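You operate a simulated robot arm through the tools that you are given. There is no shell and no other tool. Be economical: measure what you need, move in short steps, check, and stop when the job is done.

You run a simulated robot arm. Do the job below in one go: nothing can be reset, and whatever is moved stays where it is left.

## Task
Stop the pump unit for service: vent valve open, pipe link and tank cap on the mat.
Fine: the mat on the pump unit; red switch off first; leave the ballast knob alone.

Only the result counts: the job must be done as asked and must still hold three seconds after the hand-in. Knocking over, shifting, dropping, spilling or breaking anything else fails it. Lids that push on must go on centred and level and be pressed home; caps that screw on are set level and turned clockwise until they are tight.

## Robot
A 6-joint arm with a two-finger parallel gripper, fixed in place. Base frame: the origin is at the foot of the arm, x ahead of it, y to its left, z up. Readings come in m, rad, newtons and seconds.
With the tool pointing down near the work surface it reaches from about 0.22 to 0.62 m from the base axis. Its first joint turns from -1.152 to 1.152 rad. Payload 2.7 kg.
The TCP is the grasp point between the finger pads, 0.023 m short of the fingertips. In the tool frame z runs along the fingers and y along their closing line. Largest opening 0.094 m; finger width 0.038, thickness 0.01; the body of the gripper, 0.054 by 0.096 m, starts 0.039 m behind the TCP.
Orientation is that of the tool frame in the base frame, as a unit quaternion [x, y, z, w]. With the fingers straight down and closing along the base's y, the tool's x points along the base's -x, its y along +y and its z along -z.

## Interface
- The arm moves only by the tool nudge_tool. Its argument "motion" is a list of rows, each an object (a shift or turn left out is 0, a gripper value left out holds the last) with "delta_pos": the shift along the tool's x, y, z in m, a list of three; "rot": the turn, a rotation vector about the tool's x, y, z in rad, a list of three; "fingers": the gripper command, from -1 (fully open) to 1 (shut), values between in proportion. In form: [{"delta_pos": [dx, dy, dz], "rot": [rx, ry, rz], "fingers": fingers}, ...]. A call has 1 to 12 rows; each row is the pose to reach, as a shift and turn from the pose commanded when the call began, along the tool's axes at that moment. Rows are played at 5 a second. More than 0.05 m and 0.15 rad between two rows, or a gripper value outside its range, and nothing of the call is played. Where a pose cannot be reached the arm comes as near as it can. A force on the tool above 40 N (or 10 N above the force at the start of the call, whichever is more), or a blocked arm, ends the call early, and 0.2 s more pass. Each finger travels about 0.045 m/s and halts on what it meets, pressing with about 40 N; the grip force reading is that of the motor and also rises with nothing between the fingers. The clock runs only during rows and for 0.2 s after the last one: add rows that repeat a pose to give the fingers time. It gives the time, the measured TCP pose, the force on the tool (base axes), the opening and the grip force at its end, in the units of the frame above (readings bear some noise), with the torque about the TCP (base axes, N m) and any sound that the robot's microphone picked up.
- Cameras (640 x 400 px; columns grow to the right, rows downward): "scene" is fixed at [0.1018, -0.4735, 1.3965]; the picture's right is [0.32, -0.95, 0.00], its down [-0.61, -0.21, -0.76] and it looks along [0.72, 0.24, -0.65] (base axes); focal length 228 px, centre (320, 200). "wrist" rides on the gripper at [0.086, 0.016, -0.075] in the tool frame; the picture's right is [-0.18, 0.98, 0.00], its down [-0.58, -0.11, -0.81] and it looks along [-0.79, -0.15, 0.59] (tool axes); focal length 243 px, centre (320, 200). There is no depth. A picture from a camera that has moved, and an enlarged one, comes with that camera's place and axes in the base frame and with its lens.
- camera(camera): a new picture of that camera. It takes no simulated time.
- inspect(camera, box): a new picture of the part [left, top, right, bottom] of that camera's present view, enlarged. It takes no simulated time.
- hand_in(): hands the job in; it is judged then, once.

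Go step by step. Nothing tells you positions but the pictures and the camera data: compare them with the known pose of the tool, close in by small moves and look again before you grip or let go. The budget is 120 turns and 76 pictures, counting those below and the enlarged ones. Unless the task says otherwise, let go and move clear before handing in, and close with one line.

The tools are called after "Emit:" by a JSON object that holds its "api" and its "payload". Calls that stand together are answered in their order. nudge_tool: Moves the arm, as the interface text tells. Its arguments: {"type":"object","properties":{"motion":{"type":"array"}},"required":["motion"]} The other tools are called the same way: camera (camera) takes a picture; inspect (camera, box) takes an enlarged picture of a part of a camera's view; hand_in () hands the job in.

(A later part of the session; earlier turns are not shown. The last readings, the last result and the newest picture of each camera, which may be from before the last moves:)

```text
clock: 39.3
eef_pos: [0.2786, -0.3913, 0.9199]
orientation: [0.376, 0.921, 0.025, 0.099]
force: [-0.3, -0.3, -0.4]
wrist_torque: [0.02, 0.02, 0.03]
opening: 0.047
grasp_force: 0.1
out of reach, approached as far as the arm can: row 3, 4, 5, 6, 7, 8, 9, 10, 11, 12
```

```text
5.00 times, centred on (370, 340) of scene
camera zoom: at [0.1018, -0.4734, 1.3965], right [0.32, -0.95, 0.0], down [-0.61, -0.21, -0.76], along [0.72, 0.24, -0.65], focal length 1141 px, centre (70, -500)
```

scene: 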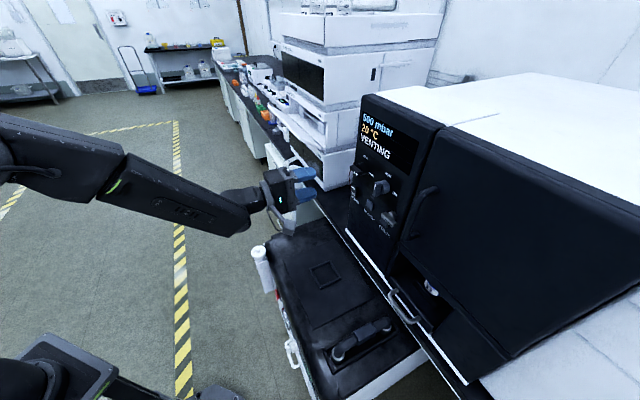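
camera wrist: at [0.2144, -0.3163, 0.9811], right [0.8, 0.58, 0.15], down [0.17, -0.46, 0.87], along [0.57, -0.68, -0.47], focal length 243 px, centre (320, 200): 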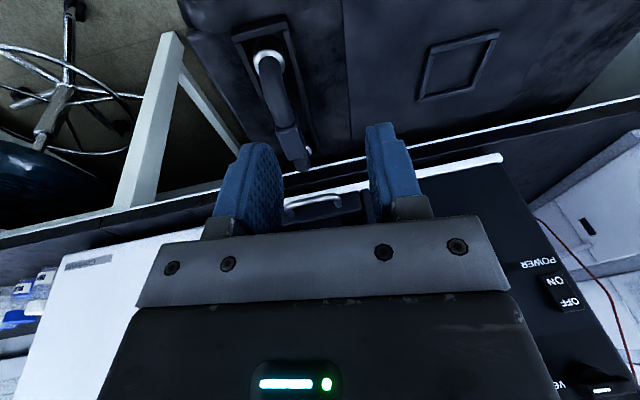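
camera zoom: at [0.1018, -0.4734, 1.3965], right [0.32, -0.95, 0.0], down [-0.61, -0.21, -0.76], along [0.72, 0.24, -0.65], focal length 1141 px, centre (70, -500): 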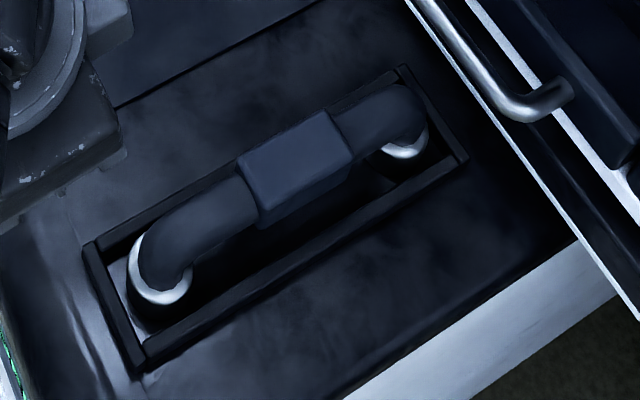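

The link's square grip block is at about (0.350, -0.514, 0.77), the link lying along the pump-depth direction. I go above it with the fingers straddling it and level the tool.

Emit:
{"api": "nudge_tool", "payload": {"motion": [{"delta_pos": [-0.03, -0.012, 0.024], "rot": [0.03, 0, 0.0125], "fingers": -0.6}, {"delta_pos": [-0.061, -0.0245, 0.048], "rot": [0.06, 0, 0.025], "fingers": -0.6}, {"delta_pos": [-0.0915, -0.037, 0.072], "rot": [0.09, 0, 0.0375], "fingers": -0.6}, {"delta_pos": [-0.122, -0.049, 0.096], "rot": [0.12, 0, 0.05], "fingers": -0.6}, {"delta_pos": [-0.122, -0.049, 0.096], "rot": [0.12, 0, 0.05], "fingers": -0.6}]}}

Emit:
{"api": "camera", "payload": {"camera": "wrist"}}

Emit:
{"api": "camera", "payload": {"camera": "scene"}}

```text
clock: 40.5
eef_pos: [0.3242, -0.4855, 0.8219]
orientation: [0.398, 0.909, 0.002, 0.124]
force: [-1.3, 0.5, 0.1]
wrist_torque: [0.02, 0.01, 0.03]
opening: 0.0751
grasp_force: 0.1
out of reach, approached as far as the arm can: row 1, 2, 3, 4, 5
```

```text
37 pictures are left
camera wrist: at [0.2629, -0.404, 0.8784], right [0.83, 0.54, 0.14], down [0.12, -0.42, 0.9], along [0.54, -0.73, -0.41], focal length 243 px, centre (320, 200)
```

wrist: 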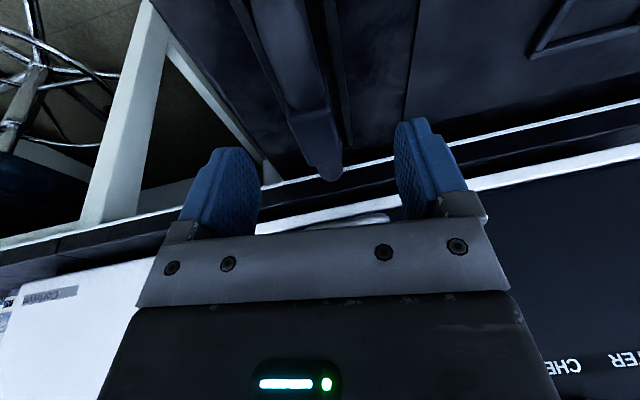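

```text
36 pictures are left
```

scene: 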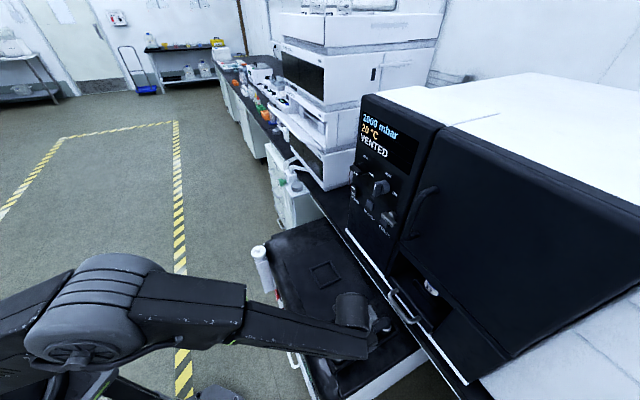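

The oven now reads VENTED. The arm sits at an awkward wrist posture here with residual lean, so I go up to a comfortable vertical pose to restore a clean configuration.

Emit:
{"api": "nudge_tool", "payload": {"motion": [{"delta_pos": [0.003, 0.016, -0.042], "rot": [0.0175, 0.037, 0]}, {"delta_pos": [0.005, 0.031, -0.084], "rot": [0.035, 0.073, 0]}, {"delta_pos": [0.008, 0.047, -0.126], "rot": [0.0525, 0.11, 0]}, {"delta_pos": [0.011, 0.063, -0.168], "rot": [0.07, 0.147, 0]}, {"delta_pos": [0.013, 0.078, -0.21], "rot": [0.0875, 0.183, 0]}, {"delta_pos": [0.016, 0.094, -0.252], "rot": [0.105, 0.22, 0]}]}}

Emit:
{"api": "camera", "payload": {"camera": "scene"}}

```text
clock: 41.9
eef_pos: [0.3053, -0.3686, 1.0279]
orientation: [0.397, 0.91, 0.076, 0.093]
force: [0.6, 0.6, 0.5]
wrist_torque: [-0.03, -0.04, 0.02]
opening: 0.0753
grasp_force: 0.1
out of reach, approached as far as the arm can: row 1, 2, 3, 4, 5, 6
```

```text
35 pictures are left
```

scene: 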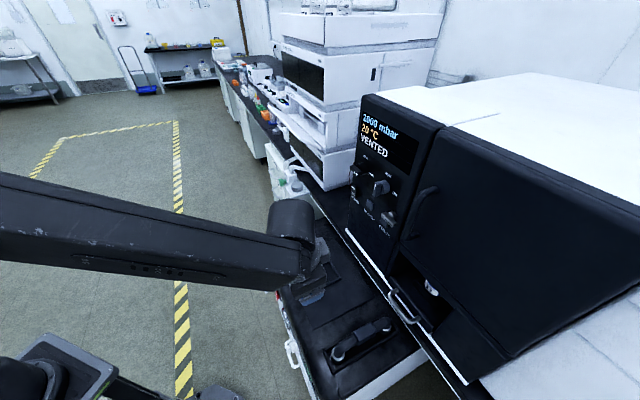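

A joint is at a limit with this heading. I test rotating the heading back while correcting the lean.

Emit:
{"api": "nudge_tool", "payload": {"motion": [{"rot": [0.04, 0, -0.1], "delta_pos": [0, 0, 0]}, {"rot": [0.08, 0.02, -0.2]}, {"rot": [0.12, 0.04, -0.3]}, {"rot": [0.16, 0.06, -0.4]}, {"rot": [0.2, 0.08, -0.5]}]}}

```text
clock: 43.1
eef_pos: [0.277, -0.3545, 0.9859]
orientation: [0.159, 0.981, 0.009, 0.113]
force: [0.0, 0.0, -0.3]
wrist_torque: [-0.03, -0.01, -0.03]
opening: 0.0751
grasp_force: 0.0
out of reach, approached as far as the arm can: row 1, 2, 3, 4, 5
```

The wrist seems to have wrapped the wrong way on the way down. I retrace to the horizontal pose and will then come down along the way I went up.

Emit:
{"api": "nudge_tool", "payload": {"motion": [{"delta_pos": [-0.0172, 0.0125, -0.0031], "rot": [0.0405, -0.1209, 0.0237]}, {"delta_pos": [-0.0344, 0.0251, -0.0062], "rot": [0.081, -0.2418, 0.0474]}, {"delta_pos": [-0.0515, 0.0376, -0.0093], "rot": [0.1214, -0.3627, 0.0712]}, {"delta_pos": [-0.0687, 0.0502, -0.0124], "rot": [0.1618, -0.4836, 0.0949]}, {"delta_pos": [-0.0859, 0.0627, -0.0155], "rot": [0.2023, -0.6045, 0.1186]}, {"delta_pos": [-0.1031, 0.0753, -0.0185], "rot": [0.2427, -0.7255, 0.1424]}, {"delta_pos": [-0.1203, 0.0878, -0.0216], "rot": [0.2832, -0.8464, 0.1661]}, {"delta_pos": [-0.1375, 0.1004, -0.0247], "rot": [0.3236, -0.9673, 0.1898]}, {"delta_pos": [-0.1546, 0.1129, -0.0278], "rot": [0.3641, -1.0882, 0.2135]}, {"delta_pos": [-0.1718, 0.1255, -0.0309], "rot": [0.4045, -1.2091, 0.2373]}, {"delta_pos": [-0.189, 0.138, -0.034], "rot": [0.445, -1.33, 0.261]}]}}

```text
clock: 45.5
eef_pos: [0.4874, -0.2841, 1.0678]
orientation: [0.267, 0.655, -0.278, 0.65]
force: [-0.6, 0.8, -0.4]
wrist_torque: [0.0, 0.02, 0.01]
opening: 0.0754
grasp_force: 0.1
out of reach, approached as far as the arm can: row 4, 5, 6
```

Emit:
{"api": "nudge_tool", "payload": {"motion": [{"delta_pos": [-0.009, 0.001, -0.025], "rot": [0, 0.115, 0]}, {"delta_pos": [-0.019, 0.002, -0.05], "rot": [0, 0.23, 0]}, {"delta_pos": [-0.028, 0.0025, -0.075], "rot": [0, 0.345, 0]}, {"delta_pos": [-0.037, 0.003, -0.1], "rot": [0, 0.46, 0]}, {"delta_pos": [-0.047, 0.004, -0.125], "rot": [0, 0.575, 0]}, {"delta_pos": [-0.056, 0.005, -0.151], "rot": [0, 0.69, 0]}, {"delta_pos": [-0.056, 0.005, -0.151], "rot": [0, 0.83, 0]}, {"delta_pos": [-0.056, 0.005, -0.151], "rot": [0, 0.97, 0]}, {"delta_pos": [-0.056, 0.005, -0.151], "rot": [0, 1.11, 0]}, {"delta_pos": [-0.056, 0.005, -0.151], "rot": [0, 1.25, 0]}, {"delta_pos": [-0.056, 0.005, -0.151], "rot": [0, 1.39, 0]}, {"delta_pos": [-0.056, 0.005, -0.151], "rot": [0, 1.53, 0]}]}}

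```text
clock: 48.1
eef_pos: [0.3808, -0.1626, 1.0936]
orientation: [0.383, 0.914, -0.13, 0.027]
force: [-0.7, -0.2, -0.1]
wrist_torque: [0.01, 0.0, 0.02]
opening: 0.0753
grasp_force: 0.1
out of reach, approached as far as the arm can: row 9, 10, 11, 12
```

Emit:
{"api": "nudge_tool", "payload": {"motion": [{"delta_pos": [-0.005, -0.019, 0.005], "rot": [-0.052, 0.0155, -0.123]}, {"delta_pos": [-0.01, -0.038, 0.01], "rot": [-0.104, 0.031, -0.246]}, {"delta_pos": [-0.015, -0.056, 0.015], "rot": [-0.155, 0.0465, -0.37]}, {"delta_pos": [-0.02, -0.075, 0.02], "rot": [-0.207, 0.062, -0.493]}, {"delta_pos": [-0.025, -0.094, 0.025], "rot": [-0.259, 0.0775, -0.616]}, {"delta_pos": [-0.025, -0.094, 0.025], "rot": [-0.259, 0.0775, -0.616]}]}}

```text
clock: 49.5
eef_pos: [0.3542, -0.1989, 1.0798]
orientation: [0.262, 0.956, -0.131, 0.011]
force: [1.2, 0.1, -0.1]
wrist_torque: [-0.02, 0.01, -0.03]
opening: 0.0752
grasp_force: 0.0
out of reach, approached as far as the arm can: row 1, 2, 3, 4, 5, 6
```

The wrist is in a flipped branch (forearm roll at its limit). I go back to horizontal and then cross in the arm's own plane to unflip it.

Emit:
{"api": "nudge_tool", "payload": {"motion": [{"delta_pos": [-0.009, 0.0005, 0.0007], "rot": [0.0023, -0.1192, 0.0303]}, {"delta_pos": [-0.018, 0.001, 0.0014], "rot": [0.0046, -0.2384, 0.0606]}, {"delta_pos": [-0.027, 0.0015, 0.0021], "rot": [0.007, -0.3576, 0.091]}, {"delta_pos": [-0.036, 0.002, 0.0028], "rot": [0.0093, -0.4768, 0.1213]}, {"delta_pos": [-0.045, 0.0025, 0.0035], "rot": [0.0116, -0.596, 0.1517]}, {"delta_pos": [-0.054, 0.003, 0.0042], "rot": [0.014, -0.715, 0.182]}, {"delta_pos": [-0.063, 0.0035, 0.005], "rot": [0.0163, -0.834, 0.2123]}, {"delta_pos": [-0.072, 0.004, 0.0057], "rot": [0.0187, -0.9533, 0.2427]}, {"delta_pos": [-0.081, 0.0045, 0.0064], "rot": [0.021, -1.0725, 0.273]}, {"delta_pos": [-0.09, 0.005, 0.0071], "rot": [0.0233, -1.1917, 0.3033]}, {"delta_pos": [-0.099, 0.0055, 0.0078], "rot": [0.0257, -1.311, 0.3337]}, {"delta_pos": [-0.108, 0.006, 0.0085], "rot": [0.028, -1.43, 0.364]}]}}

Emit:
{"api": "camera", "payload": {"camera": "scene"}}

```text
clock: 52.1
eef_pos: [0.4462, -0.2533, 1.0815]
orientation: [0.266, 0.655, -0.279, 0.65]
force: [-1.0, -0.1, -0.2]
wrist_torque: [0.0, 0.0, 0.02]
opening: 0.0755
grasp_force: 0.1
```

```text
34 pictures are left
```

scene: 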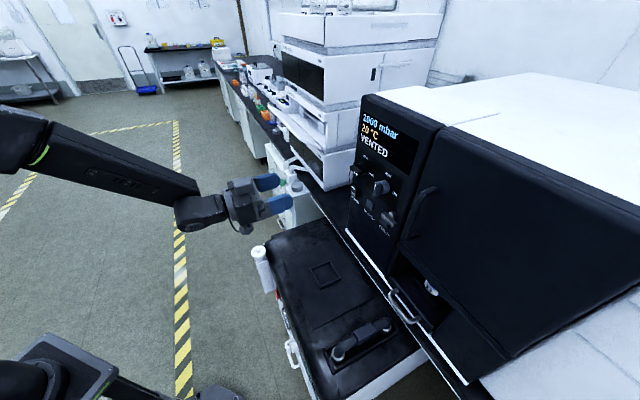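

Emit:
{"api": "nudge_tool", "payload": {"motion": [{"delta_pos": [-0.0025, -0.034, 0.007], "rot": [0, -0.06, 0]}, {"delta_pos": [-0.005, -0.068, 0.0145], "rot": [0, -0.12, 0]}, {"delta_pos": [-0.0075, -0.102, 0.022], "rot": [0, -0.18, 0]}, {"delta_pos": [-0.01, -0.137, 0.029], "rot": [0, -0.24, 0]}]}}

```text
clock: 53.1
eef_pos: [0.3696, -0.3703, 1.0919]
orientation: [0.232, 0.573, -0.308, 0.723]
force: [-0.7, 0.0, -0.6]
wrist_torque: [0.03, 0.03, -0.01]
opening: 0.0752
grasp_force: 0.1
```

No complaints: now tilt straight down in the arm plane.

Emit:
{"api": "nudge_tool", "payload": {"motion": [{"rot": [0, 0.145, 0]}, {"rot": [0, 0.29, 0]}, {"rot": [0, 0.435, 0]}, {"rot": [0, 0.58, 0]}, {"rot": [0, 0.725, 0]}, {"rot": [0, 0.87, 0]}, {"rot": [0, 1.015, 0]}, {"rot": [0, 1.16, 0]}, {"rot": [0, 1.305, 0]}, {"rot": [0, 1.45, 0]}, {"rot": [0, 1.595, 0]}, {"rot": [0, 1.74, 0]}]}}

```text
clock: 55.7
eef_pos: [0.37, -0.3683, 1.0934]
orientation: [0.386, 0.922, -0.022, 0.028]
force: [-0.3, 0.7, 0.6]
wrist_torque: [0.0, -0.02, 0.0]
opening: 0.0751
grasp_force: 0.1
out of reach, approached as far as the arm can: row 6, 7
```

Vertical posture restored cleanly. Now to above the pipe link's block.

Emit:
{"api": "nudge_tool", "payload": {"motion": [{"delta_pos": [-0.0123, -0.0187, 0.04], "rot": [0, 0, 0.01]}, {"delta_pos": [-0.0247, -0.0373, 0.08], "rot": [0, 0, 0.02]}, {"delta_pos": [-0.037, -0.056, 0.12], "rot": [0, 0, 0.03]}, {"delta_pos": [-0.0493, -0.0747, 0.16], "rot": [0, 0, 0.04]}, {"delta_pos": [-0.0617, -0.0933, 0.2], "rot": [0, 0, 0.05]}, {"delta_pos": [-0.074, -0.112, 0.24], "rot": [0, 0, 0.06]}]}}

Emit:
{"api": "camera", "payload": {"camera": "wrist"}}

Emit:
{"api": "camera", "payload": {"camera": "scene"}}

```text
clock: 57.1
eef_pos: [0.3525, -0.5174, 0.861]
orientation: [0.414, 0.91, -0.021, 0.03]
force: [0.6, 1.2, 0.4]
wrist_torque: [0.02, -0.01, -0.01]
opening: 0.0753
grasp_force: 0.2
```

```text
33 pictures are left
camera wrist: at [0.3052, -0.4356, 0.9294], right [0.86, 0.51, 0.0], down [0.27, -0.46, 0.85], along [0.43, -0.73, -0.53], focal length 243 px, centre (320, 200)
```

wrist: 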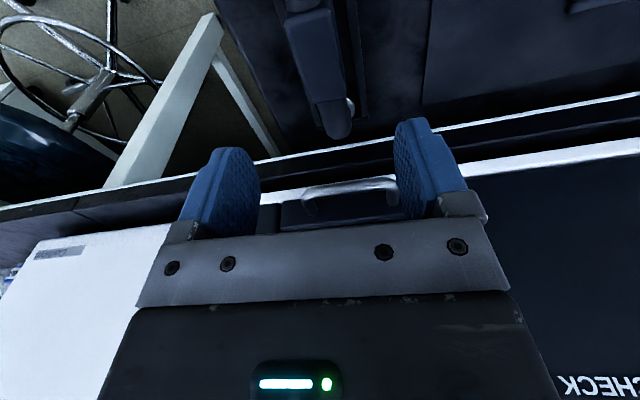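

```text
32 pictures are left
```

scene: 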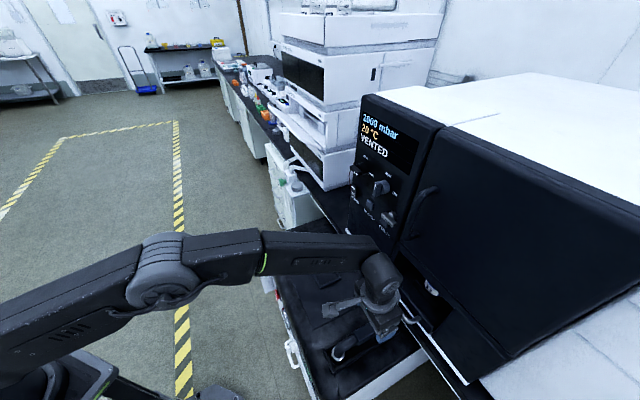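

Well placed above the block. I level the tool, turn it slightly to match the link and descend around the block.

Emit:
{"api": "nudge_tool", "payload": {"motion": [{"delta_pos": [0.006, 0, 0.03], "rot": [0, 0.035, -0.03]}, {"delta_pos": [0.012, 0, 0.06], "rot": [0, 0.07, -0.06]}, {"delta_pos": [0.014, 0, 0.085], "rot": [0, 0.07, -0.06]}, {"delta_pos": [0.015, 0, 0.103], "rot": [0, 0.07, -0.06]}]}}

Emit:
{"api": "camera", "payload": {"camera": "wrist"}}

```text
clock: 58.1
eef_pos: [0.3432, -0.5103, 0.7563]
orientation: [0.387, 0.922, -0.006, -0.004]
force: [0.4, 0.5, 0.6]
wrist_torque: [-0.01, 0.01, 0.02]
opening: 0.0751
grasp_force: 0.0
```

```text
31 pictures are left
camera wrist: at [0.2962, -0.4353, 0.8315], right [0.83, 0.56, -0.02], down [0.34, -0.48, 0.81], along [0.44, -0.68, -0.59], focal length 243 px, centre (320, 200)
```

wrist: 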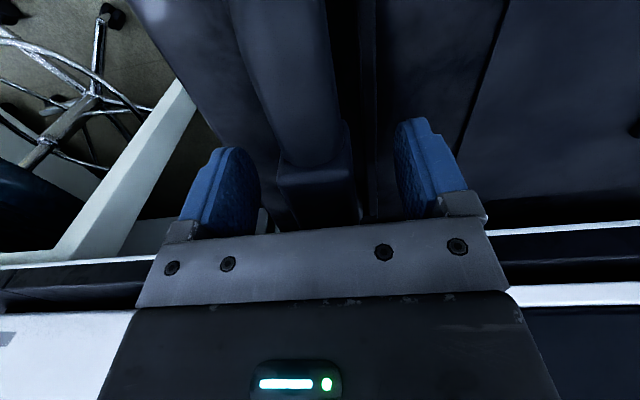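

The block lies centred between the fingers; I close on it.

Emit:
{"api": "nudge_tool", "payload": {"motion": [{"fingers": 1}, {"fingers": 1}, {"fingers": 1}, {"fingers": 1}, {"fingers": 1}, {"fingers": 1}]}}

```text
clock: 59.5
eef_pos: [0.3437, -0.5097, 0.7586]
orientation: [0.387, 0.922, -0.007, -0.003]
force: [2.1, 1.2, 2.2]
wrist_torque: [0.18, -0.09, -0.04]
opening: 0.0278
grasp_force: 40.5
```

Gripped at 28 mm. Now a slow straight lift.

Emit:
{"api": "nudge_tool", "payload": {"motion": [{"delta_pos": [0, 0, -0.005]}, {"delta_pos": [0, 0, -0.01]}, {"delta_pos": [0, 0, -0.018]}, {"delta_pos": [0, 0, -0.03]}, {"delta_pos": [0, 0, -0.045]}, {"delta_pos": [0, 0, -0.06]}]}}

Emit:
{"api": "camera", "payload": {"camera": "wrist"}}

Emit:
{"api": "camera", "payload": {"camera": "scene"}}

```text
clock: 60.9
eef_pos: [0.3452, -0.5091, 0.8172]
orientation: [0.386, 0.922, -0.007, -0.004]
force: [0.7, -0.4, -2.5]
wrist_torque: [0.02, 0.03, -0.01]
opening: 0.028
grasp_force: 39.8
```

```text
30 pictures are left
camera wrist: at [0.2973, -0.4349, 0.8923], right [0.83, 0.56, -0.02], down [0.34, -0.48, 0.81], along [0.44, -0.68, -0.59], focal length 243 px, centre (320, 200)
```

wrist: 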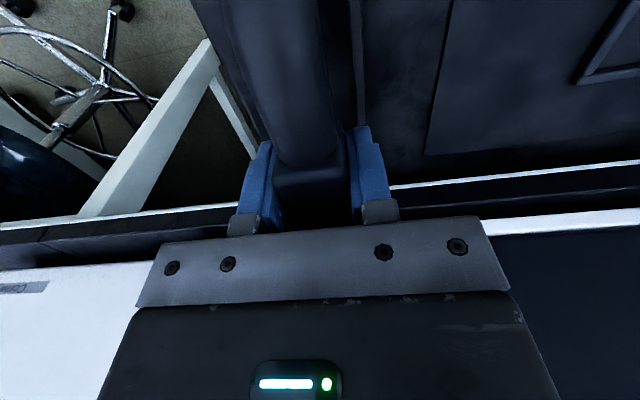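

```text
29 pictures are left
```

scene: 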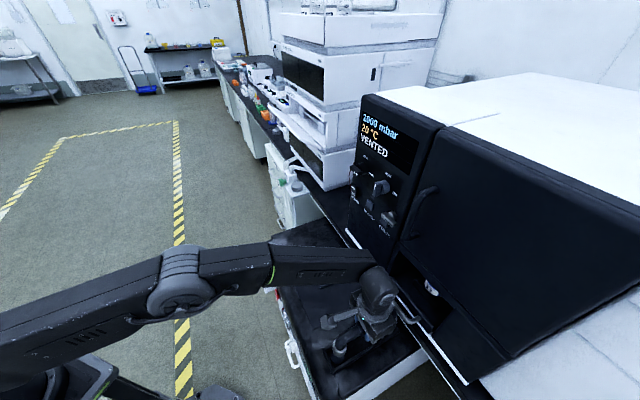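

The link is out and held. I raise it and carry it over the mat (mat centre about (0.51, -0.36)), aiming for its end nearest the link sockets.

Emit:
{"api": "nudge_tool", "payload": {"motion": [{"delta_pos": [0, 0, -0.04]}, {"delta_pos": [0, 0, -0.085]}, {"delta_pos": [-0.003, 0.035, -0.085]}, {"delta_pos": [-0.005, 0.07, -0.085]}, {"delta_pos": [-0.008, 0.103, -0.085]}, {"delta_pos": [-0.01, 0.136, -0.085]}]}}

Emit:
{"api": "camera", "payload": {"camera": "scene"}}

Emit:
{"api": "camera", "payload": {"camera": "wrist"}}

```text
clock: 62.3
eef_pos: [0.452, -0.4185, 0.9]
orientation: [0.387, 0.922, -0.007, -0.003]
force: [0.0, -0.6, -1.4]
wrist_torque: [0.02, 0.0, 0.01]
opening: 0.0278
grasp_force: 39.7
```

```text
28 pictures are left
```

scene: 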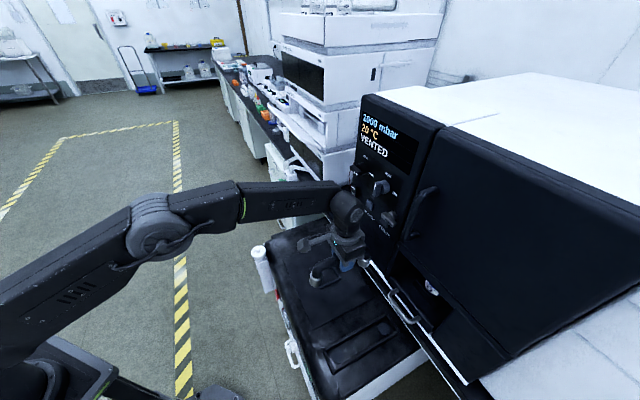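

```text
27 pictures are left
camera wrist: at [0.4036, -0.3425, 0.9755], right [0.83, 0.56, -0.02], down [0.34, -0.48, 0.81], along [0.44, -0.68, -0.59], focal length 243 px, centre (320, 200)
```

wrist: 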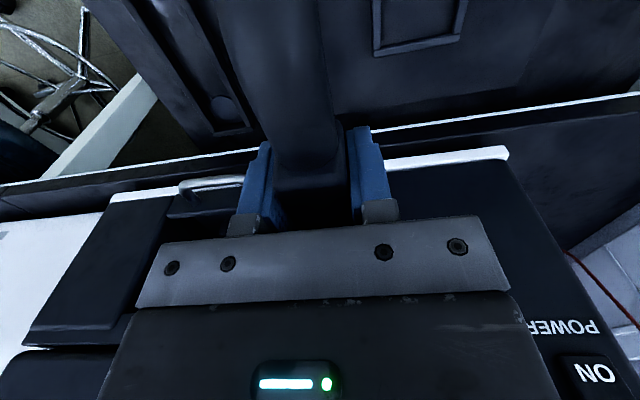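

Emit:
{"api": "inspect", "payload": {"camera": "scene", "box": [250, 210, 430, 370]}}

```text
2.50 times, centred on (340, 290) of scene
camera zoom: at [0.1018, -0.4735, 1.3965], right [0.32, -0.95, 0.0], down [-0.61, -0.21, -0.76], along [0.72, 0.24, -0.65], focal length 570 px, centre (270, -25)
```

zoom: 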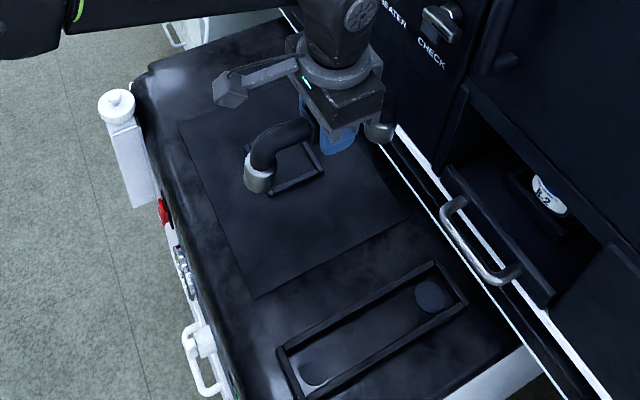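

The link is an upside-down U with flat metal ends, hanging over the mat's near end well clear of the square mark. I lower it.

Emit:
{"api": "nudge_tool", "payload": {"motion": [{"delta_pos": [0, 0, 0.045]}, {"delta_pos": [0, 0, 0.085]}, {"delta_pos": [0, 0, 0.115]}, {"delta_pos": [0, 0, 0.127]}, {"delta_pos": [0, 0, 0.132]}, {"delta_pos": [0, 0, 0.135]}]}}

Emit:
{"api": "inspect", "payload": {"camera": "scene", "box": [280, 220, 400, 320]}}

```text
clock: 63.7
eef_pos: [0.4505, -0.4225, 0.769]
orientation: [0.386, 0.923, -0.008, -0.001]
force: [-2.8, 2.8, 11.1]
wrist_torque: [-0.52, -0.82, 0.1]
opening: 0.0278
grasp_force: 40.0
```

```text
4.00 times, centred on (340, 270) of scene
camera zoom: at [0.1016, -0.4733, 1.3966], right [0.32, -0.95, 0.0], down [-0.61, -0.21, -0.76], along [0.72, 0.24, -0.65], focal length 913 px, centre (240, -80)
```

zoom: 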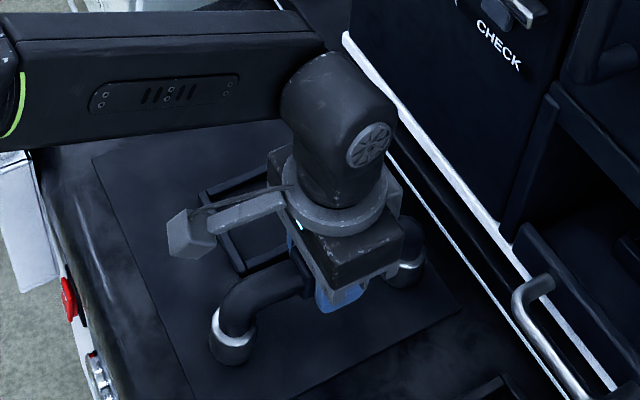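

The far end touches first; I tip the link slightly to level and lower gently.

Emit:
{"api": "nudge_tool", "payload": {"motion": [{"delta_pos": [0, 0, 0.001], "rot": [0, -0.015, 0]}, {"delta_pos": [0, 0, 0.002], "rot": [0, -0.025, 0]}]}}

```text
clock: 64.3
eef_pos: [0.4482, -0.4225, 0.7642]
orientation: [0.386, 0.922, -0.012, 0.009]
force: [-1.6, 5.1, 16.0]
wrist_torque: [-0.61, -1.2, 0.31]
opening: 0.028
grasp_force: 39.5
```

Emit:
{"api": "nudge_tool", "payload": {"motion": [{"delta_pos": [0, 0, 0], "rot": [0, -0.02, 0]}, {"delta_pos": [0, 0, 0.0], "rot": [0, -0.04, 0]}]}}

Emit:
{"api": "inspect", "payload": {"camera": "scene", "box": [300, 240, 400, 320]}}

```text
clock: 64.9
eef_pos: [0.4483, -0.4219, 0.7614]
orientation: [0.386, 0.922, -0.019, 0.024]
force: [0.8, 1.0, 1.3]
wrist_torque: [-0.13, -0.31, 0.14]
opening: 0.0279
grasp_force: 39.7
```

```text
5.00 times, centred on (350, 280) of scene
camera zoom: at [0.1018, -0.4734, 1.3965], right [0.32, -0.95, 0.0], down [-0.61, -0.21, -0.76], along [0.72, 0.24, -0.65], focal length 1141 px, centre (170, -200)
```

zoom: 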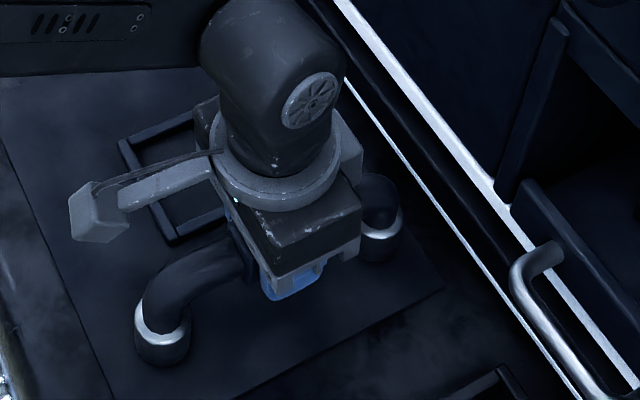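

Emit:
{"api": "nudge_tool", "payload": {"motion": [{"delta_pos": [0, 0, 0.001]}, {"delta_pos": [0, 0, 0.002]}]}}

```text
clock: 65.5
eef_pos: [0.4489, -0.4214, 0.7619]
orientation: [0.387, 0.922, -0.02, 0.025]
force: [-1.5, -0.6, 3.2]
wrist_torque: [-0.29, -0.23, -0.11]
opening: 0.0278
grasp_force: 40.1
```

Emit:
{"api": "nudge_tool", "payload": {"motion": [{"delta_pos": [0, 0, 0.0015]}, {"delta_pos": [0, 0, 0.003]}]}}

```text
clock: 66.1
eef_pos: [0.4489, -0.4211, 0.7609]
orientation: [0.386, 0.922, -0.019, 0.027]
force: [-3.8, 4.3, 21.4]
wrist_torque: [0.8, 0.15, -0.01]
opening: 0.0277
grasp_force: 40.3
```

Both ends bear on the mat. I release and lift clear.

Emit:
{"api": "nudge_tool", "payload": {"motion": [{"delta_pos": [0, 0, -0.0015], "fingers": 1}, {"delta_pos": [0, 0, -0.0015], "fingers": 0.2}, {"delta_pos": [0, 0, -0.0015], "fingers": -0.3}, {"delta_pos": [0, 0, -0.0015], "fingers": -0.6}, {"delta_pos": [0, 0, -0.0015], "fingers": -0.6}, {"delta_pos": [0, 0, -0.03], "fingers": -0.6}, {"delta_pos": [0, 0, -0.07], "fingers": -0.6}, {"delta_pos": [0, 0, -0.11], "fingers": -0.6}]}}

Emit:
{"api": "camera", "payload": {"camera": "wrist"}}

Emit:
{"api": "inspect", "payload": {"camera": "scene", "box": [240, 210, 420, 370]}}

```text
clock: 67.9
eef_pos: [0.4438, -0.4161, 0.8674]
orientation: [0.386, 0.922, -0.02, 0.026]
force: [0.6, 0.1, 0.6]
wrist_torque: [0.0, 0.01, -0.01]
opening: 0.0752
grasp_force: 0.0
```

```text
23 pictures are left
camera wrist: at [0.393, -0.3384, 0.9366], right [0.83, 0.56, 0.0], down [0.3, -0.44, 0.84], along [0.47, -0.7, -0.54], focal length 243 px, centre (320, 200)
```

wrist: 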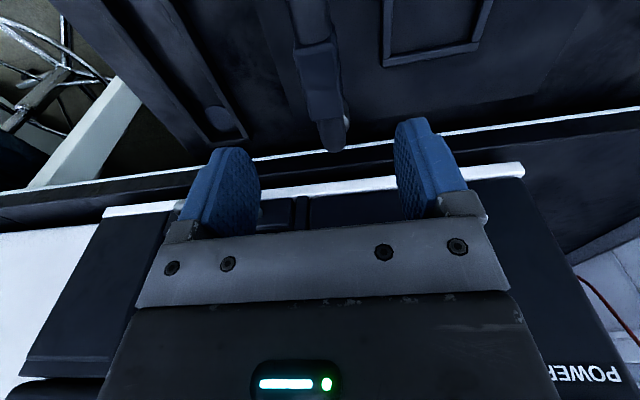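

```text
2.50 times, centred on (330, 290) of scene
camera zoom: at [0.1018, -0.4735, 1.3965], right [0.32, -0.95, 0.0], down [-0.61, -0.21, -0.76], along [0.72, 0.24, -0.65], focal length 570 px, centre (295, -25)
```

zoom: 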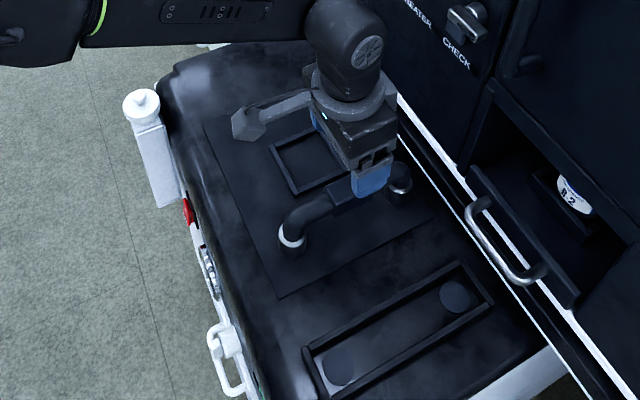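

The link stands on the mat and the view is clear. Now I move up and over to the tank cap at about (0.512, -0.105, 0.72).

Emit:
{"api": "nudge_tool", "payload": {"motion": [{"delta_pos": [0, 0, -0.045]}, {"delta_pos": [0.021, 0.033, -0.07], "rot": [0, 0.008, -0.074]}, {"delta_pos": [0.043, 0.067, -0.07], "rot": [0, 0.016, -0.148]}, {"delta_pos": [0.064, 0.1, -0.07], "rot": [0, 0.024, -0.222]}, {"delta_pos": [0.085, 0.133, -0.07], "rot": [0, 0.032, -0.296]}, {"delta_pos": [0.107, 0.167, -0.07], "rot": [0, 0.04, -0.37]}, {"delta_pos": [0.128, 0.2, -0.07], "rot": [0, 0.048, -0.444]}, {"delta_pos": [0.15, 0.233, -0.06], "rot": [0, 0.056, -0.518]}, {"delta_pos": [0.171, 0.266, -0.0455], "rot": [0, 0.063, -0.59]}]}}

Emit:
{"api": "camera", "payload": {"camera": "wrist"}}

Emit:
{"api": "inspect", "payload": {"camera": "scene", "box": [210, 190, 390, 350]}}

```text
clock: 69.9
eef_pos: [0.5141, -0.1067, 0.8978]
orientation: [0.101, 0.995, -0.014, -0.01]
force: [0.5, -1.1, -0.1]
wrist_torque: [-0.02, 0.01, 0.03]
opening: 0.0753
grasp_force: 0.1
```

```text
21 pictures are left
camera wrist: at [0.4343, -0.071, 0.974], right [0.38, 0.92, -0.03], down [0.56, -0.2, 0.8], along [0.73, -0.32, -0.6], focal length 243 px, centre (320, 200)
```

wrist: 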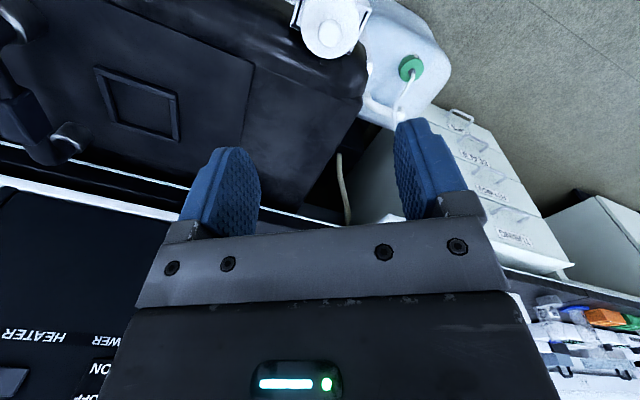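

```text
2.50 times, centred on (300, 270) of scene
camera zoom: at [0.1017, -0.4735, 1.3965], right [0.32, -0.95, 0.0], down [-0.61, -0.21, -0.76], along [0.72, 0.24, -0.65], focal length 570 px, centre (370, 25)
```

zoom: 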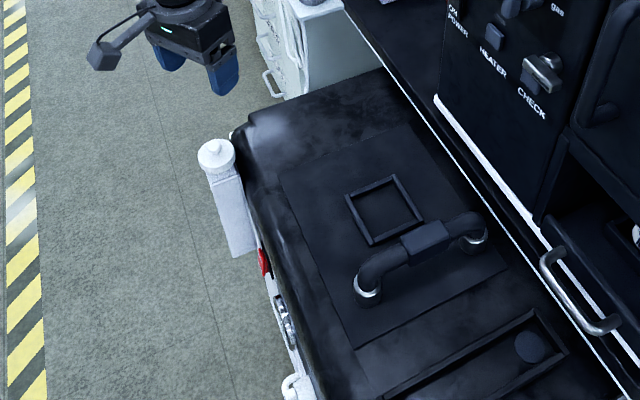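

Emit:
{"api": "inspect", "payload": {"camera": "wrist", "box": [280, 0, 390, 75]}}

Emit:
{"api": "inspect", "payload": {"camera": "scene", "box": [235, 235, 285, 275]}}

```text
5.33 times, centred on (335, 38) of wrist
camera zoom: at [0.4343, -0.071, 0.974], right [0.38, 0.92, -0.03], down [0.56, -0.2, 0.8], along [0.73, -0.32, -0.6], focal length 1294 px, centre (240, 1067)
```

zoom: 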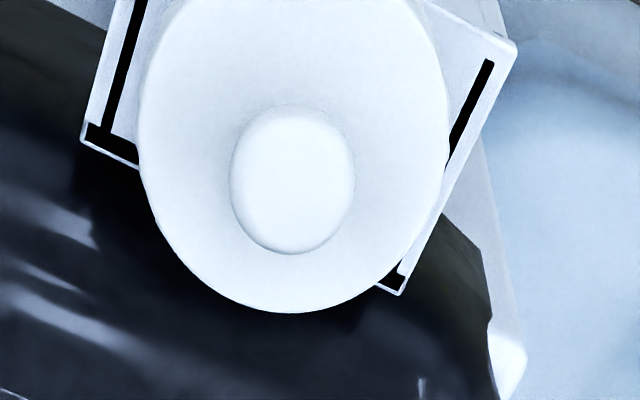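

```text
10.00 times, centred on (260, 255) of scene
camera zoom: at [0.1017, -0.4735, 1.3965], right [0.32, -0.95, 0.0], down [-0.61, -0.21, -0.76], along [0.72, 0.24, -0.65], focal length 2281 px, centre (920, -350)
```

zoom: 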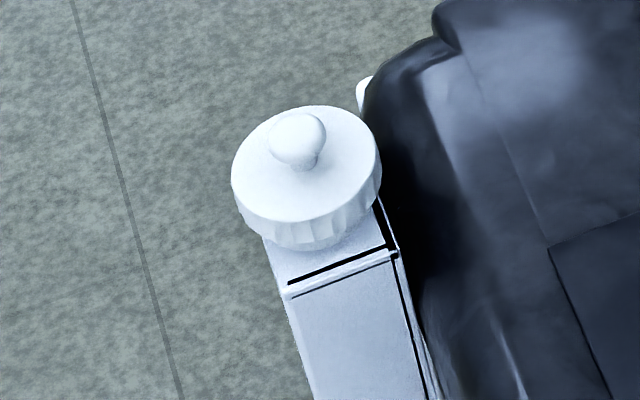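

The cap is a 55 mm knurled screw cap with a small ball on top, centred at about (0.510, -0.100), rim top near z 0.72. I level and lower to just above it with the gripper opened more.

Emit:
{"api": "nudge_tool", "payload": {"motion": [{"delta_pos": [0.0015, 0.004, 0.04], "rot": [-0.015, -0.009, 0], "fingers": -0.8}, {"delta_pos": [0.0035, 0.008, 0.08], "rot": [-0.03, -0.017, 0], "fingers": -0.8}, {"delta_pos": [0.0035, 0.008, 0.118], "rot": [-0.03, -0.017, 0], "fingers": -0.8}]}}

Emit:
{"api": "camera", "payload": {"camera": "wrist"}}

```text
clock: 70.7
eef_pos: [0.5116, -0.1004, 0.7805]
orientation: [0.101, 0.995, -0.001, 0.001]
force: [0.5, -0.4, 0.2]
wrist_torque: [0.0, -0.03, -0.01]
opening: 0.0848
grasp_force: 0.0
```

```text
17 pictures are left
camera wrist: at [0.4304, -0.0661, 0.8554], right [0.38, 0.93, 0.0], down [0.55, -0.22, 0.81], along [0.75, -0.31, -0.59], focal length 243 px, centre (320, 200)
```

wrist: 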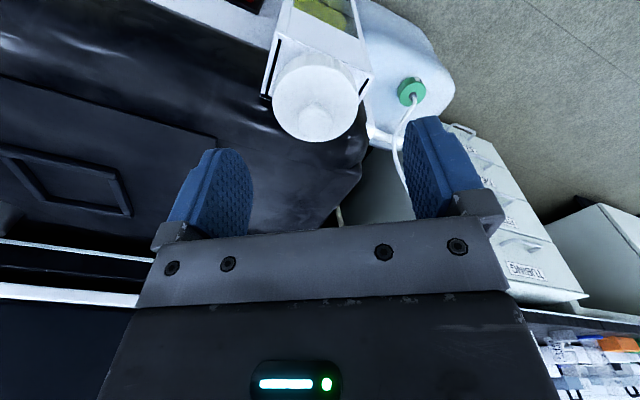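

Centred within a few millimetres. I lower around the rim and close.

Emit:
{"api": "nudge_tool", "payload": {"motion": [{"delta_pos": [0.003, 0, 0.025]}, {"delta_pos": [0.003, 0, 0.042]}, {"delta_pos": [0.003, 0, 0.0535]}, {"delta_pos": [0.003, 0, 0.0535], "fingers": 0}, {"delta_pos": [0.003, 0, 0.0535], "fingers": 1}, {"delta_pos": [0.003, 0, 0.0535], "fingers": 1}, {"delta_pos": [0.003, 0, 0.0535], "fingers": 1}, {"delta_pos": [0.003, 0, 0.0535], "fingers": 1}]}}

Emit:
{"api": "camera", "payload": {"camera": "wrist"}}

```text
clock: 72.5
eef_pos: [0.5074, -0.1, 0.7268]
orientation: [0.102, 0.995, -0.001, 0.001]
force: [0.2, -1.2, -1.8]
wrist_torque: [0.01, 0.01, 0.0]
opening: 0.0497
grasp_force: 39.7
heard: snap
```

```text
16 pictures are left
camera wrist: at [0.427, -0.0654, 0.8022], right [0.38, 0.93, 0.0], down [0.55, -0.22, 0.81], along [0.75, -0.31, -0.59], focal length 243 px, centre (320, 200)
```

wrist: 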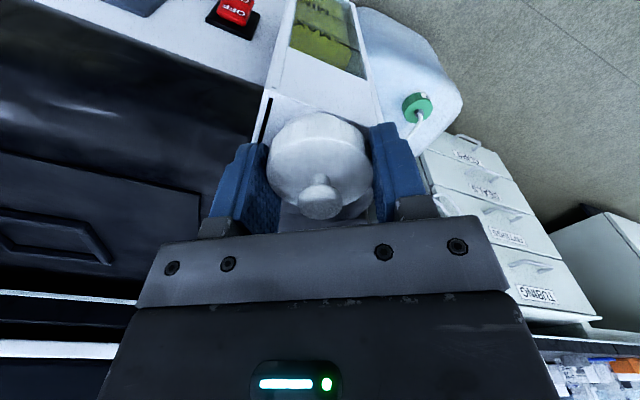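

There was a snap; I check whether the cap popped off its seat.

Emit:
{"api": "inspect", "payload": {"camera": "wrist", "box": [230, 80, 430, 230]}}

Emit:
{"api": "inspect", "payload": {"camera": "scene", "box": [220, 215, 300, 285]}}

```text
2.67 times, centred on (330, 155) of wrist
camera zoom: at [0.427, -0.0654, 0.8022], right [0.38, 0.93, 0.0], down [0.55, -0.22, 0.81], along [0.75, -0.31, -0.59], focal length 647 px, centre (293, 320)
```

zoom: 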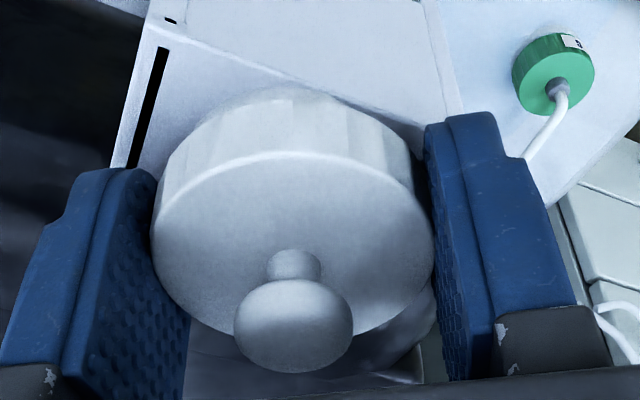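

```text
5.71 times, centred on (260, 250) of scene
camera zoom: at [0.1018, -0.4735, 1.3965], right [0.32, -0.95, 0.0], down [-0.61, -0.21, -0.76], along [0.72, 0.24, -0.65], focal length 1304 px, centre (663, -86)
```

zoom: 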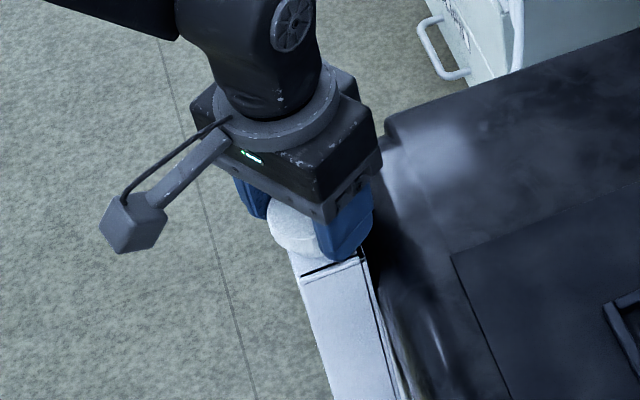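

The cap looks whole and held. I turn it gently anticlockwise and watch the torque.

Emit:
{"api": "nudge_tool", "payload": {"motion": [{"rot": [0, 0, -0.1]}, {"rot": [0, 0, -0.2]}, {"rot": [0, 0, -0.3]}, {"rot": [0, 0, -0.4]}]}}

```text
clock: 73.5
eef_pos: [0.5076, -0.0997, 0.726]
orientation: [-0.098, 0.995, 0.0, 0.001]
force: [0.1, -0.6, 5.0]
wrist_torque: [0.0, -0.05, -0.02]
opening: 0.0495
grasp_force: 40.0
```

Emit:
{"api": "nudge_tool", "payload": {"motion": [{"rot": [0, 0, -0.13]}, {"rot": [0, 0, -0.26]}, {"rot": [0, 0, -0.39]}, {"rot": [0, 0, -0.52]}, {"rot": [0, 0, -0.65]}, {"rot": [0, 0, -0.78]}, {"rot": [0, 0, -0.91]}, {"rot": [0, 0, -1.04]}]}}

```text
clock: 75.3
eef_pos: [0.5063, -0.101, 0.7269]
orientation: [-0.58, 0.815, -0.001, 0.001]
force: [5.5, -17.6, 4.0]
wrist_torque: [-0.22, -0.1, -0.16]
opening: 0.0497
grasp_force: 40.3
```

Emit:
{"api": "nudge_tool", "payload": {"motion": [{"delta_pos": [0, 0, -0.001]}, {"delta_pos": [0, 0, -0.002]}, {"delta_pos": [0, 0, -0.003]}]}}

```text
clock: 76.1
eef_pos: [0.5059, -0.1002, 0.7295]
orientation: [-0.58, 0.815, -0.001, 0.001]
force: [15.2, -19.6, -10.5]
wrist_torque: [-0.1, -0.07, 0.05]
opening: 0.0497
grasp_force: 39.6
```

Still held by something, so I relieve the side load and keep unscrewing.

Emit:
{"api": "nudge_tool", "payload": {"motion": [{"delta_pos": [0.001, -0.002, 0.001], "rot": [0, 0, -0.05]}, {"delta_pos": [0.001, -0.002, 0.001], "rot": [0, 0, -0.18]}, {"delta_pos": [0.001, -0.002, 0.001], "rot": [0, 0, -0.31]}, {"delta_pos": [0.001, -0.002, 0.001], "rot": [0, 0, -0.44]}, {"delta_pos": [0.001, -0.002, 0.001], "rot": [0, 0, -0.57]}, {"delta_pos": [0.001, -0.002, 0.001], "rot": [0, 0, -0.7]}, {"delta_pos": [0.001, -0.002, 0.001], "rot": [0, 0, -0.83]}, {"delta_pos": [0.001, -0.002, 0.001], "rot": [0, 0, -0.96]}]}}

Emit:
{"api": "inspect", "payload": {"camera": "scene", "box": [220, 215, 300, 285]}}

```text
clock: 77.9
eef_pos: [0.508, -0.1008, 0.7277]
orientation: [0.891, -0.453, 0.001, 0.001]
force: [-0.6, 0.1, -1.4]
wrist_torque: [0.01, 0.0, 0.03]
opening: 0.0497
grasp_force: 39.2
```

```text
5.71 times, centred on (260, 250) of scene
camera zoom: at [0.1018, -0.4735, 1.3965], right [0.32, -0.95, 0.0], down [-0.61, -0.21, -0.76], along [0.72, 0.24, -0.65], focal length 1304 px, centre (663, -86)
```

zoom: 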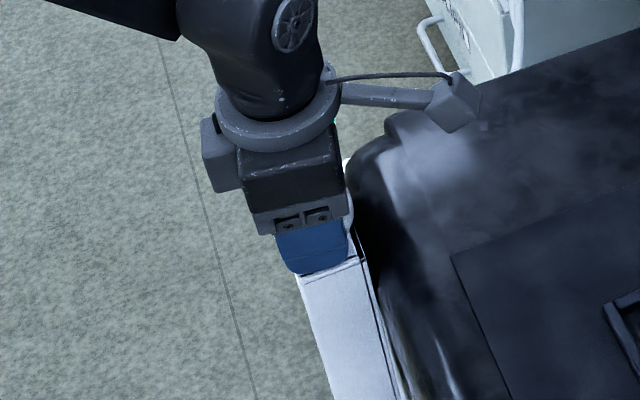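

Forces have dropped to about a cap's weight; I lift gently.

Emit:
{"api": "nudge_tool", "payload": {"motion": [{"delta_pos": [0, 0, -0.002]}, {"delta_pos": [0, 0, -0.004]}, {"delta_pos": [0, 0, -0.006]}]}}

```text
clock: 78.7
eef_pos: [0.5082, -0.1012, 0.7341]
orientation: [0.89, -0.455, 0.002, 0.0]
force: [-0.8, 1.1, 0.1]
wrist_torque: [-0.01, -0.01, 0.02]
opening: 0.05
grasp_force: 40.2
```

It comes free; I lift higher and look.

Emit:
{"api": "nudge_tool", "payload": {"motion": [{"delta_pos": [0, 0, -0.01]}, {"delta_pos": [0, 0, -0.03]}, {"delta_pos": [0, 0, -0.06]}, {"delta_pos": [0, 0, -0.1]}]}}

Emit:
{"api": "inspect", "payload": {"camera": "scene", "box": [210, 190, 310, 290]}}

```text
clock: 79.7
eef_pos: [0.5085, -0.1007, 0.834]
orientation: [0.89, -0.456, 0.001, 0.001]
force: [-0.8, -0.1, 0.7]
wrist_torque: [0.01, 0.02, 0.03]
opening: 0.0
grasp_force: 40.1
```

```text
4.00 times, centred on (260, 240) of scene
camera zoom: at [0.1018, -0.4735, 1.3965], right [0.32, -0.95, 0.0], down [-0.61, -0.21, -0.76], along [0.72, 0.24, -0.65], focal length 913 px, centre (560, 40)
```

zoom: 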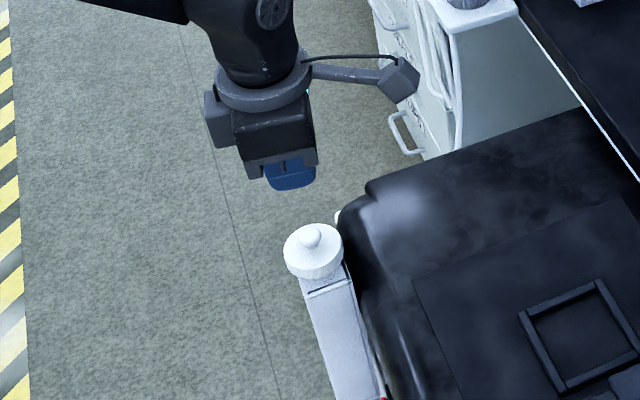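

The fingers slipped off the rim; the cap is still on the tank. I unwind the wrist with open fingers to regrip deeper and turn further.

Emit:
{"api": "nudge_tool", "payload": {"motion": [{"rot": [0, 0, 0.14], "fingers": -0.6}, {"rot": [0, 0, 0.28], "fingers": -0.6}, {"rot": [0, 0, 0.42], "fingers": -0.6}, {"rot": [0, 0, 0.56], "fingers": -0.6}, {"rot": [0, 0, 0.7], "fingers": -0.6}, {"rot": [0, 0, 0.84], "fingers": -0.6}, {"rot": [0, 0, 0.98], "fingers": -0.6}, {"rot": [0, 0, 1.12], "fingers": -0.6}, {"rot": [0, 0, 1.26], "fingers": -0.6}, {"rot": [0, 0, 1.4], "fingers": -0.6}, {"rot": [0, 0, 1.54], "fingers": -0.6}, {"rot": [0, 0, 1.68], "fingers": -0.6}]}}

Emit:
{"api": "nudge_tool", "payload": {"motion": [{"rot": [0, 0, 0.14], "delta_pos": [0, 0, 0.01], "fingers": -0.6}, {"rot": [0, 0, 0.28], "delta_pos": [0, 0, 0.02], "fingers": -0.6}, {"rot": [0, 0, 0.42], "delta_pos": [0, 0, 0.03], "fingers": -0.6}, {"rot": [0, 0, 0.56], "delta_pos": [0, 0, 0.04], "fingers": -0.6}, {"rot": [0, 0, 0.7], "delta_pos": [0, 0, 0.05], "fingers": -0.6}]}}

Emit:
{"api": "camera", "payload": {"camera": "wrist"}}

```text
clock: 82.3
eef_pos: [0.5076, -0.0997, 0.8337]
orientation: [-0.254, 0.967, 0.0, 0.0]
force: [-1.3, -0.3, 0.3]
wrist_torque: [0.0, -0.01, 0.02]
opening: 0.0752
grasp_force: 0.0
```

```text
clock: 83.5
eef_pos: [0.5078, -0.1005, 0.7834]
orientation: [0.093, 0.996, -0.001, 0.001]
force: [0.6, 0.0, 0.2]
wrist_torque: [-0.05, 0.04, 0.03]
opening: 0.0752
grasp_force: 0.0
```

```text
11 pictures are left
camera wrist: at [0.4265, -0.0672, 0.8588], right [0.36, 0.93, 0.0], down [0.55, -0.21, 0.81], along [0.75, -0.29, -0.59], focal length 243 px, centre (320, 200)
```

wrist: 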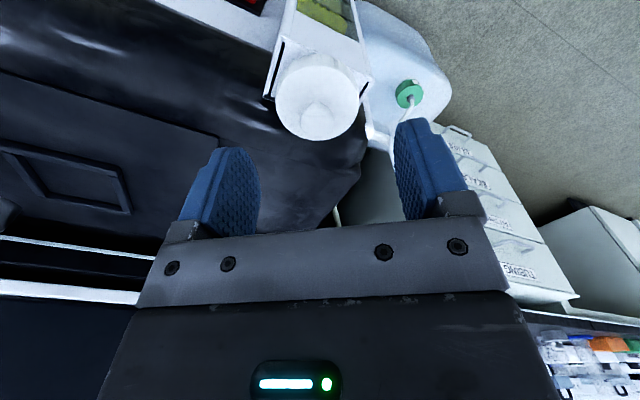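

The cap sits as before. I go 1 cm deeper this time and close.

Emit:
{"api": "nudge_tool", "payload": {"motion": [{"delta_pos": [0, 0, 0.03]}, {"delta_pos": [0, 0, 0.05]}, {"delta_pos": [0, 0, 0.058]}, {"delta_pos": [0, 0, 0.063]}, {"delta_pos": [0, 0, 0.067]}, {"delta_pos": [0, 0, 0.067], "fingers": 0}, {"delta_pos": [0, 0, 0.067], "fingers": 1}, {"delta_pos": [0, 0, 0.067], "fingers": 1}, {"delta_pos": [0, 0, 0.067], "fingers": 1}, {"delta_pos": [0, 0, 0.067], "fingers": 1}]}}

```text
clock: 84.6
eef_pos: [0.507, -0.0986, 0.722]
orientation: [0.092, 0.996, -0.001, -0.001]
force: [-6.6, 3.2, 9.7]
wrist_torque: [-0.31, 0.04, -0.2]
opening: 0.075
grasp_force: 0.1
stopped in row 5: the force on the tool passed its limit (the readings are from after the stop); the commanded pose is now the measured one
```

The fingertips touched the tank top at TCP z 0.720; I raise 2 mm and close there.

Emit:
{"api": "nudge_tool", "payload": {"motion": [{"delta_pos": [0, 0, -0.0025], "fingers": -0.6}, {"delta_pos": [0, 0, -0.0025], "fingers": 0}, {"delta_pos": [0, 0, -0.0025], "fingers": 1}, {"delta_pos": [0, 0, -0.0025], "fingers": 1}, {"delta_pos": [0, 0, -0.0025], "fingers": 1}, {"delta_pos": [0, 0, -0.0025], "fingers": 1}]}}

```text
clock: 86.0
eef_pos: [0.5071, -0.1, 0.7246]
orientation: [0.092, 0.996, -0.001, 0.0]
force: [0.6, 0.2, -0.1]
wrist_torque: [-0.01, -0.04, 0.0]
opening: 0.0496
grasp_force: 39.8
```

Emit:
{"api": "nudge_tool", "payload": {"motion": [{"rot": [0, 0, -0.12]}, {"rot": [0, 0, -0.24]}, {"rot": [0, 0, -0.36]}, {"rot": [0, 0, -0.48]}, {"rot": [0, 0, -0.6]}, {"rot": [0, 0, -0.72]}, {"rot": [0, 0, -0.84]}, {"rot": [0, 0, -0.96]}, {"rot": [0, 0, -1.08]}, {"rot": [0, 0, -1.2]}]}}

```text
clock: 88.2
eef_pos: [0.5086, -0.0998, 0.7247]
orientation: [-0.487, 0.873, 0.0, -0.001]
force: [-0.2, 0.5, -0.1]
wrist_torque: [-0.01, -0.01, 0.0]
opening: 0.0496
grasp_force: 39.4
```

No resistance at all; I lift a few millimetres and read the force.

Emit:
{"api": "nudge_tool", "payload": {"motion": [{"delta_pos": [0, 0, -0.002], "rot": [0, 0, -0.05]}, {"delta_pos": [0, 0, -0.004], "rot": [0, 0, -0.1]}, {"delta_pos": [0, 0, -0.006], "rot": [0, 0, -0.15]}]}}

Emit:
{"api": "camera", "payload": {"camera": "wrist"}}

```text
clock: 89.0
eef_pos: [0.5079, -0.1008, 0.7313]
orientation: [-0.55, 0.835, 0.0, -0.001]
force: [0.6, -0.8, -0.2]
wrist_torque: [0.04, -0.04, -0.01]
opening: 0.0497
grasp_force: 39.9
```

```text
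10 pictures are left
camera wrist: at [0.4597, -0.1728, 0.8062], right [-0.83, 0.56, 0.0], down [0.33, 0.49, 0.81], along [0.45, 0.67, -0.59], focal length 243 px, centre (320, 200)
```

wrist: 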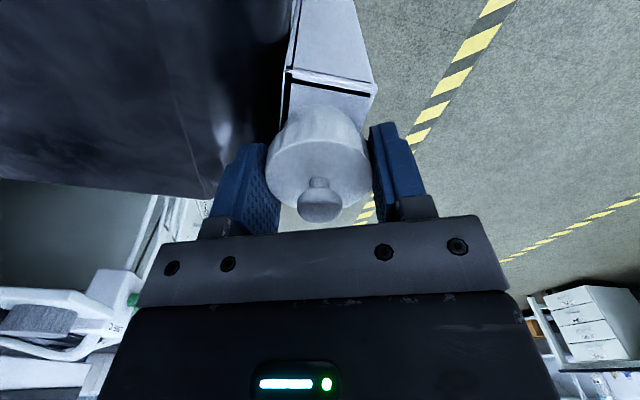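

Emit:
{"api": "nudge_tool", "payload": {"motion": [{"delta_pos": [0, 0, -0.002], "rot": [0, 0, -0.1]}, {"delta_pos": [0, 0, -0.004], "rot": [0, 0, -0.2]}, {"delta_pos": [0, 0, -0.006], "rot": [0, 0, -0.3]}]}}

Emit:
{"api": "inspect", "payload": {"camera": "wrist", "box": [240, 90, 400, 230]}}

```text
clock: 89.8
eef_pos: [0.5082, -0.0997, 0.737]
orientation: [-0.67, 0.743, -0.001, -0.001]
force: [-0.8, -0.4, -0.2]
wrist_torque: [0.04, 0.01, 0.0]
opening: 0.0496
grasp_force: 39.6
```

```text
2.86 times, centred on (320, 160) of wrist
camera zoom: at [0.4831, -0.1834, 0.8123], right [-0.96, 0.29, 0.0], down [0.17, 0.57, 0.81], along [0.23, 0.77, -0.59], focal length 693 px, centre (320, 314)
```

zoom: 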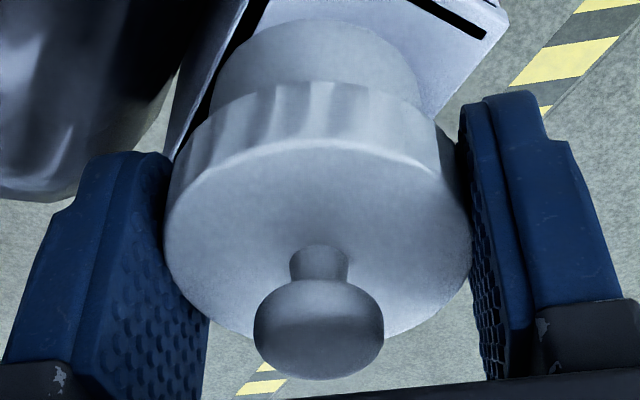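

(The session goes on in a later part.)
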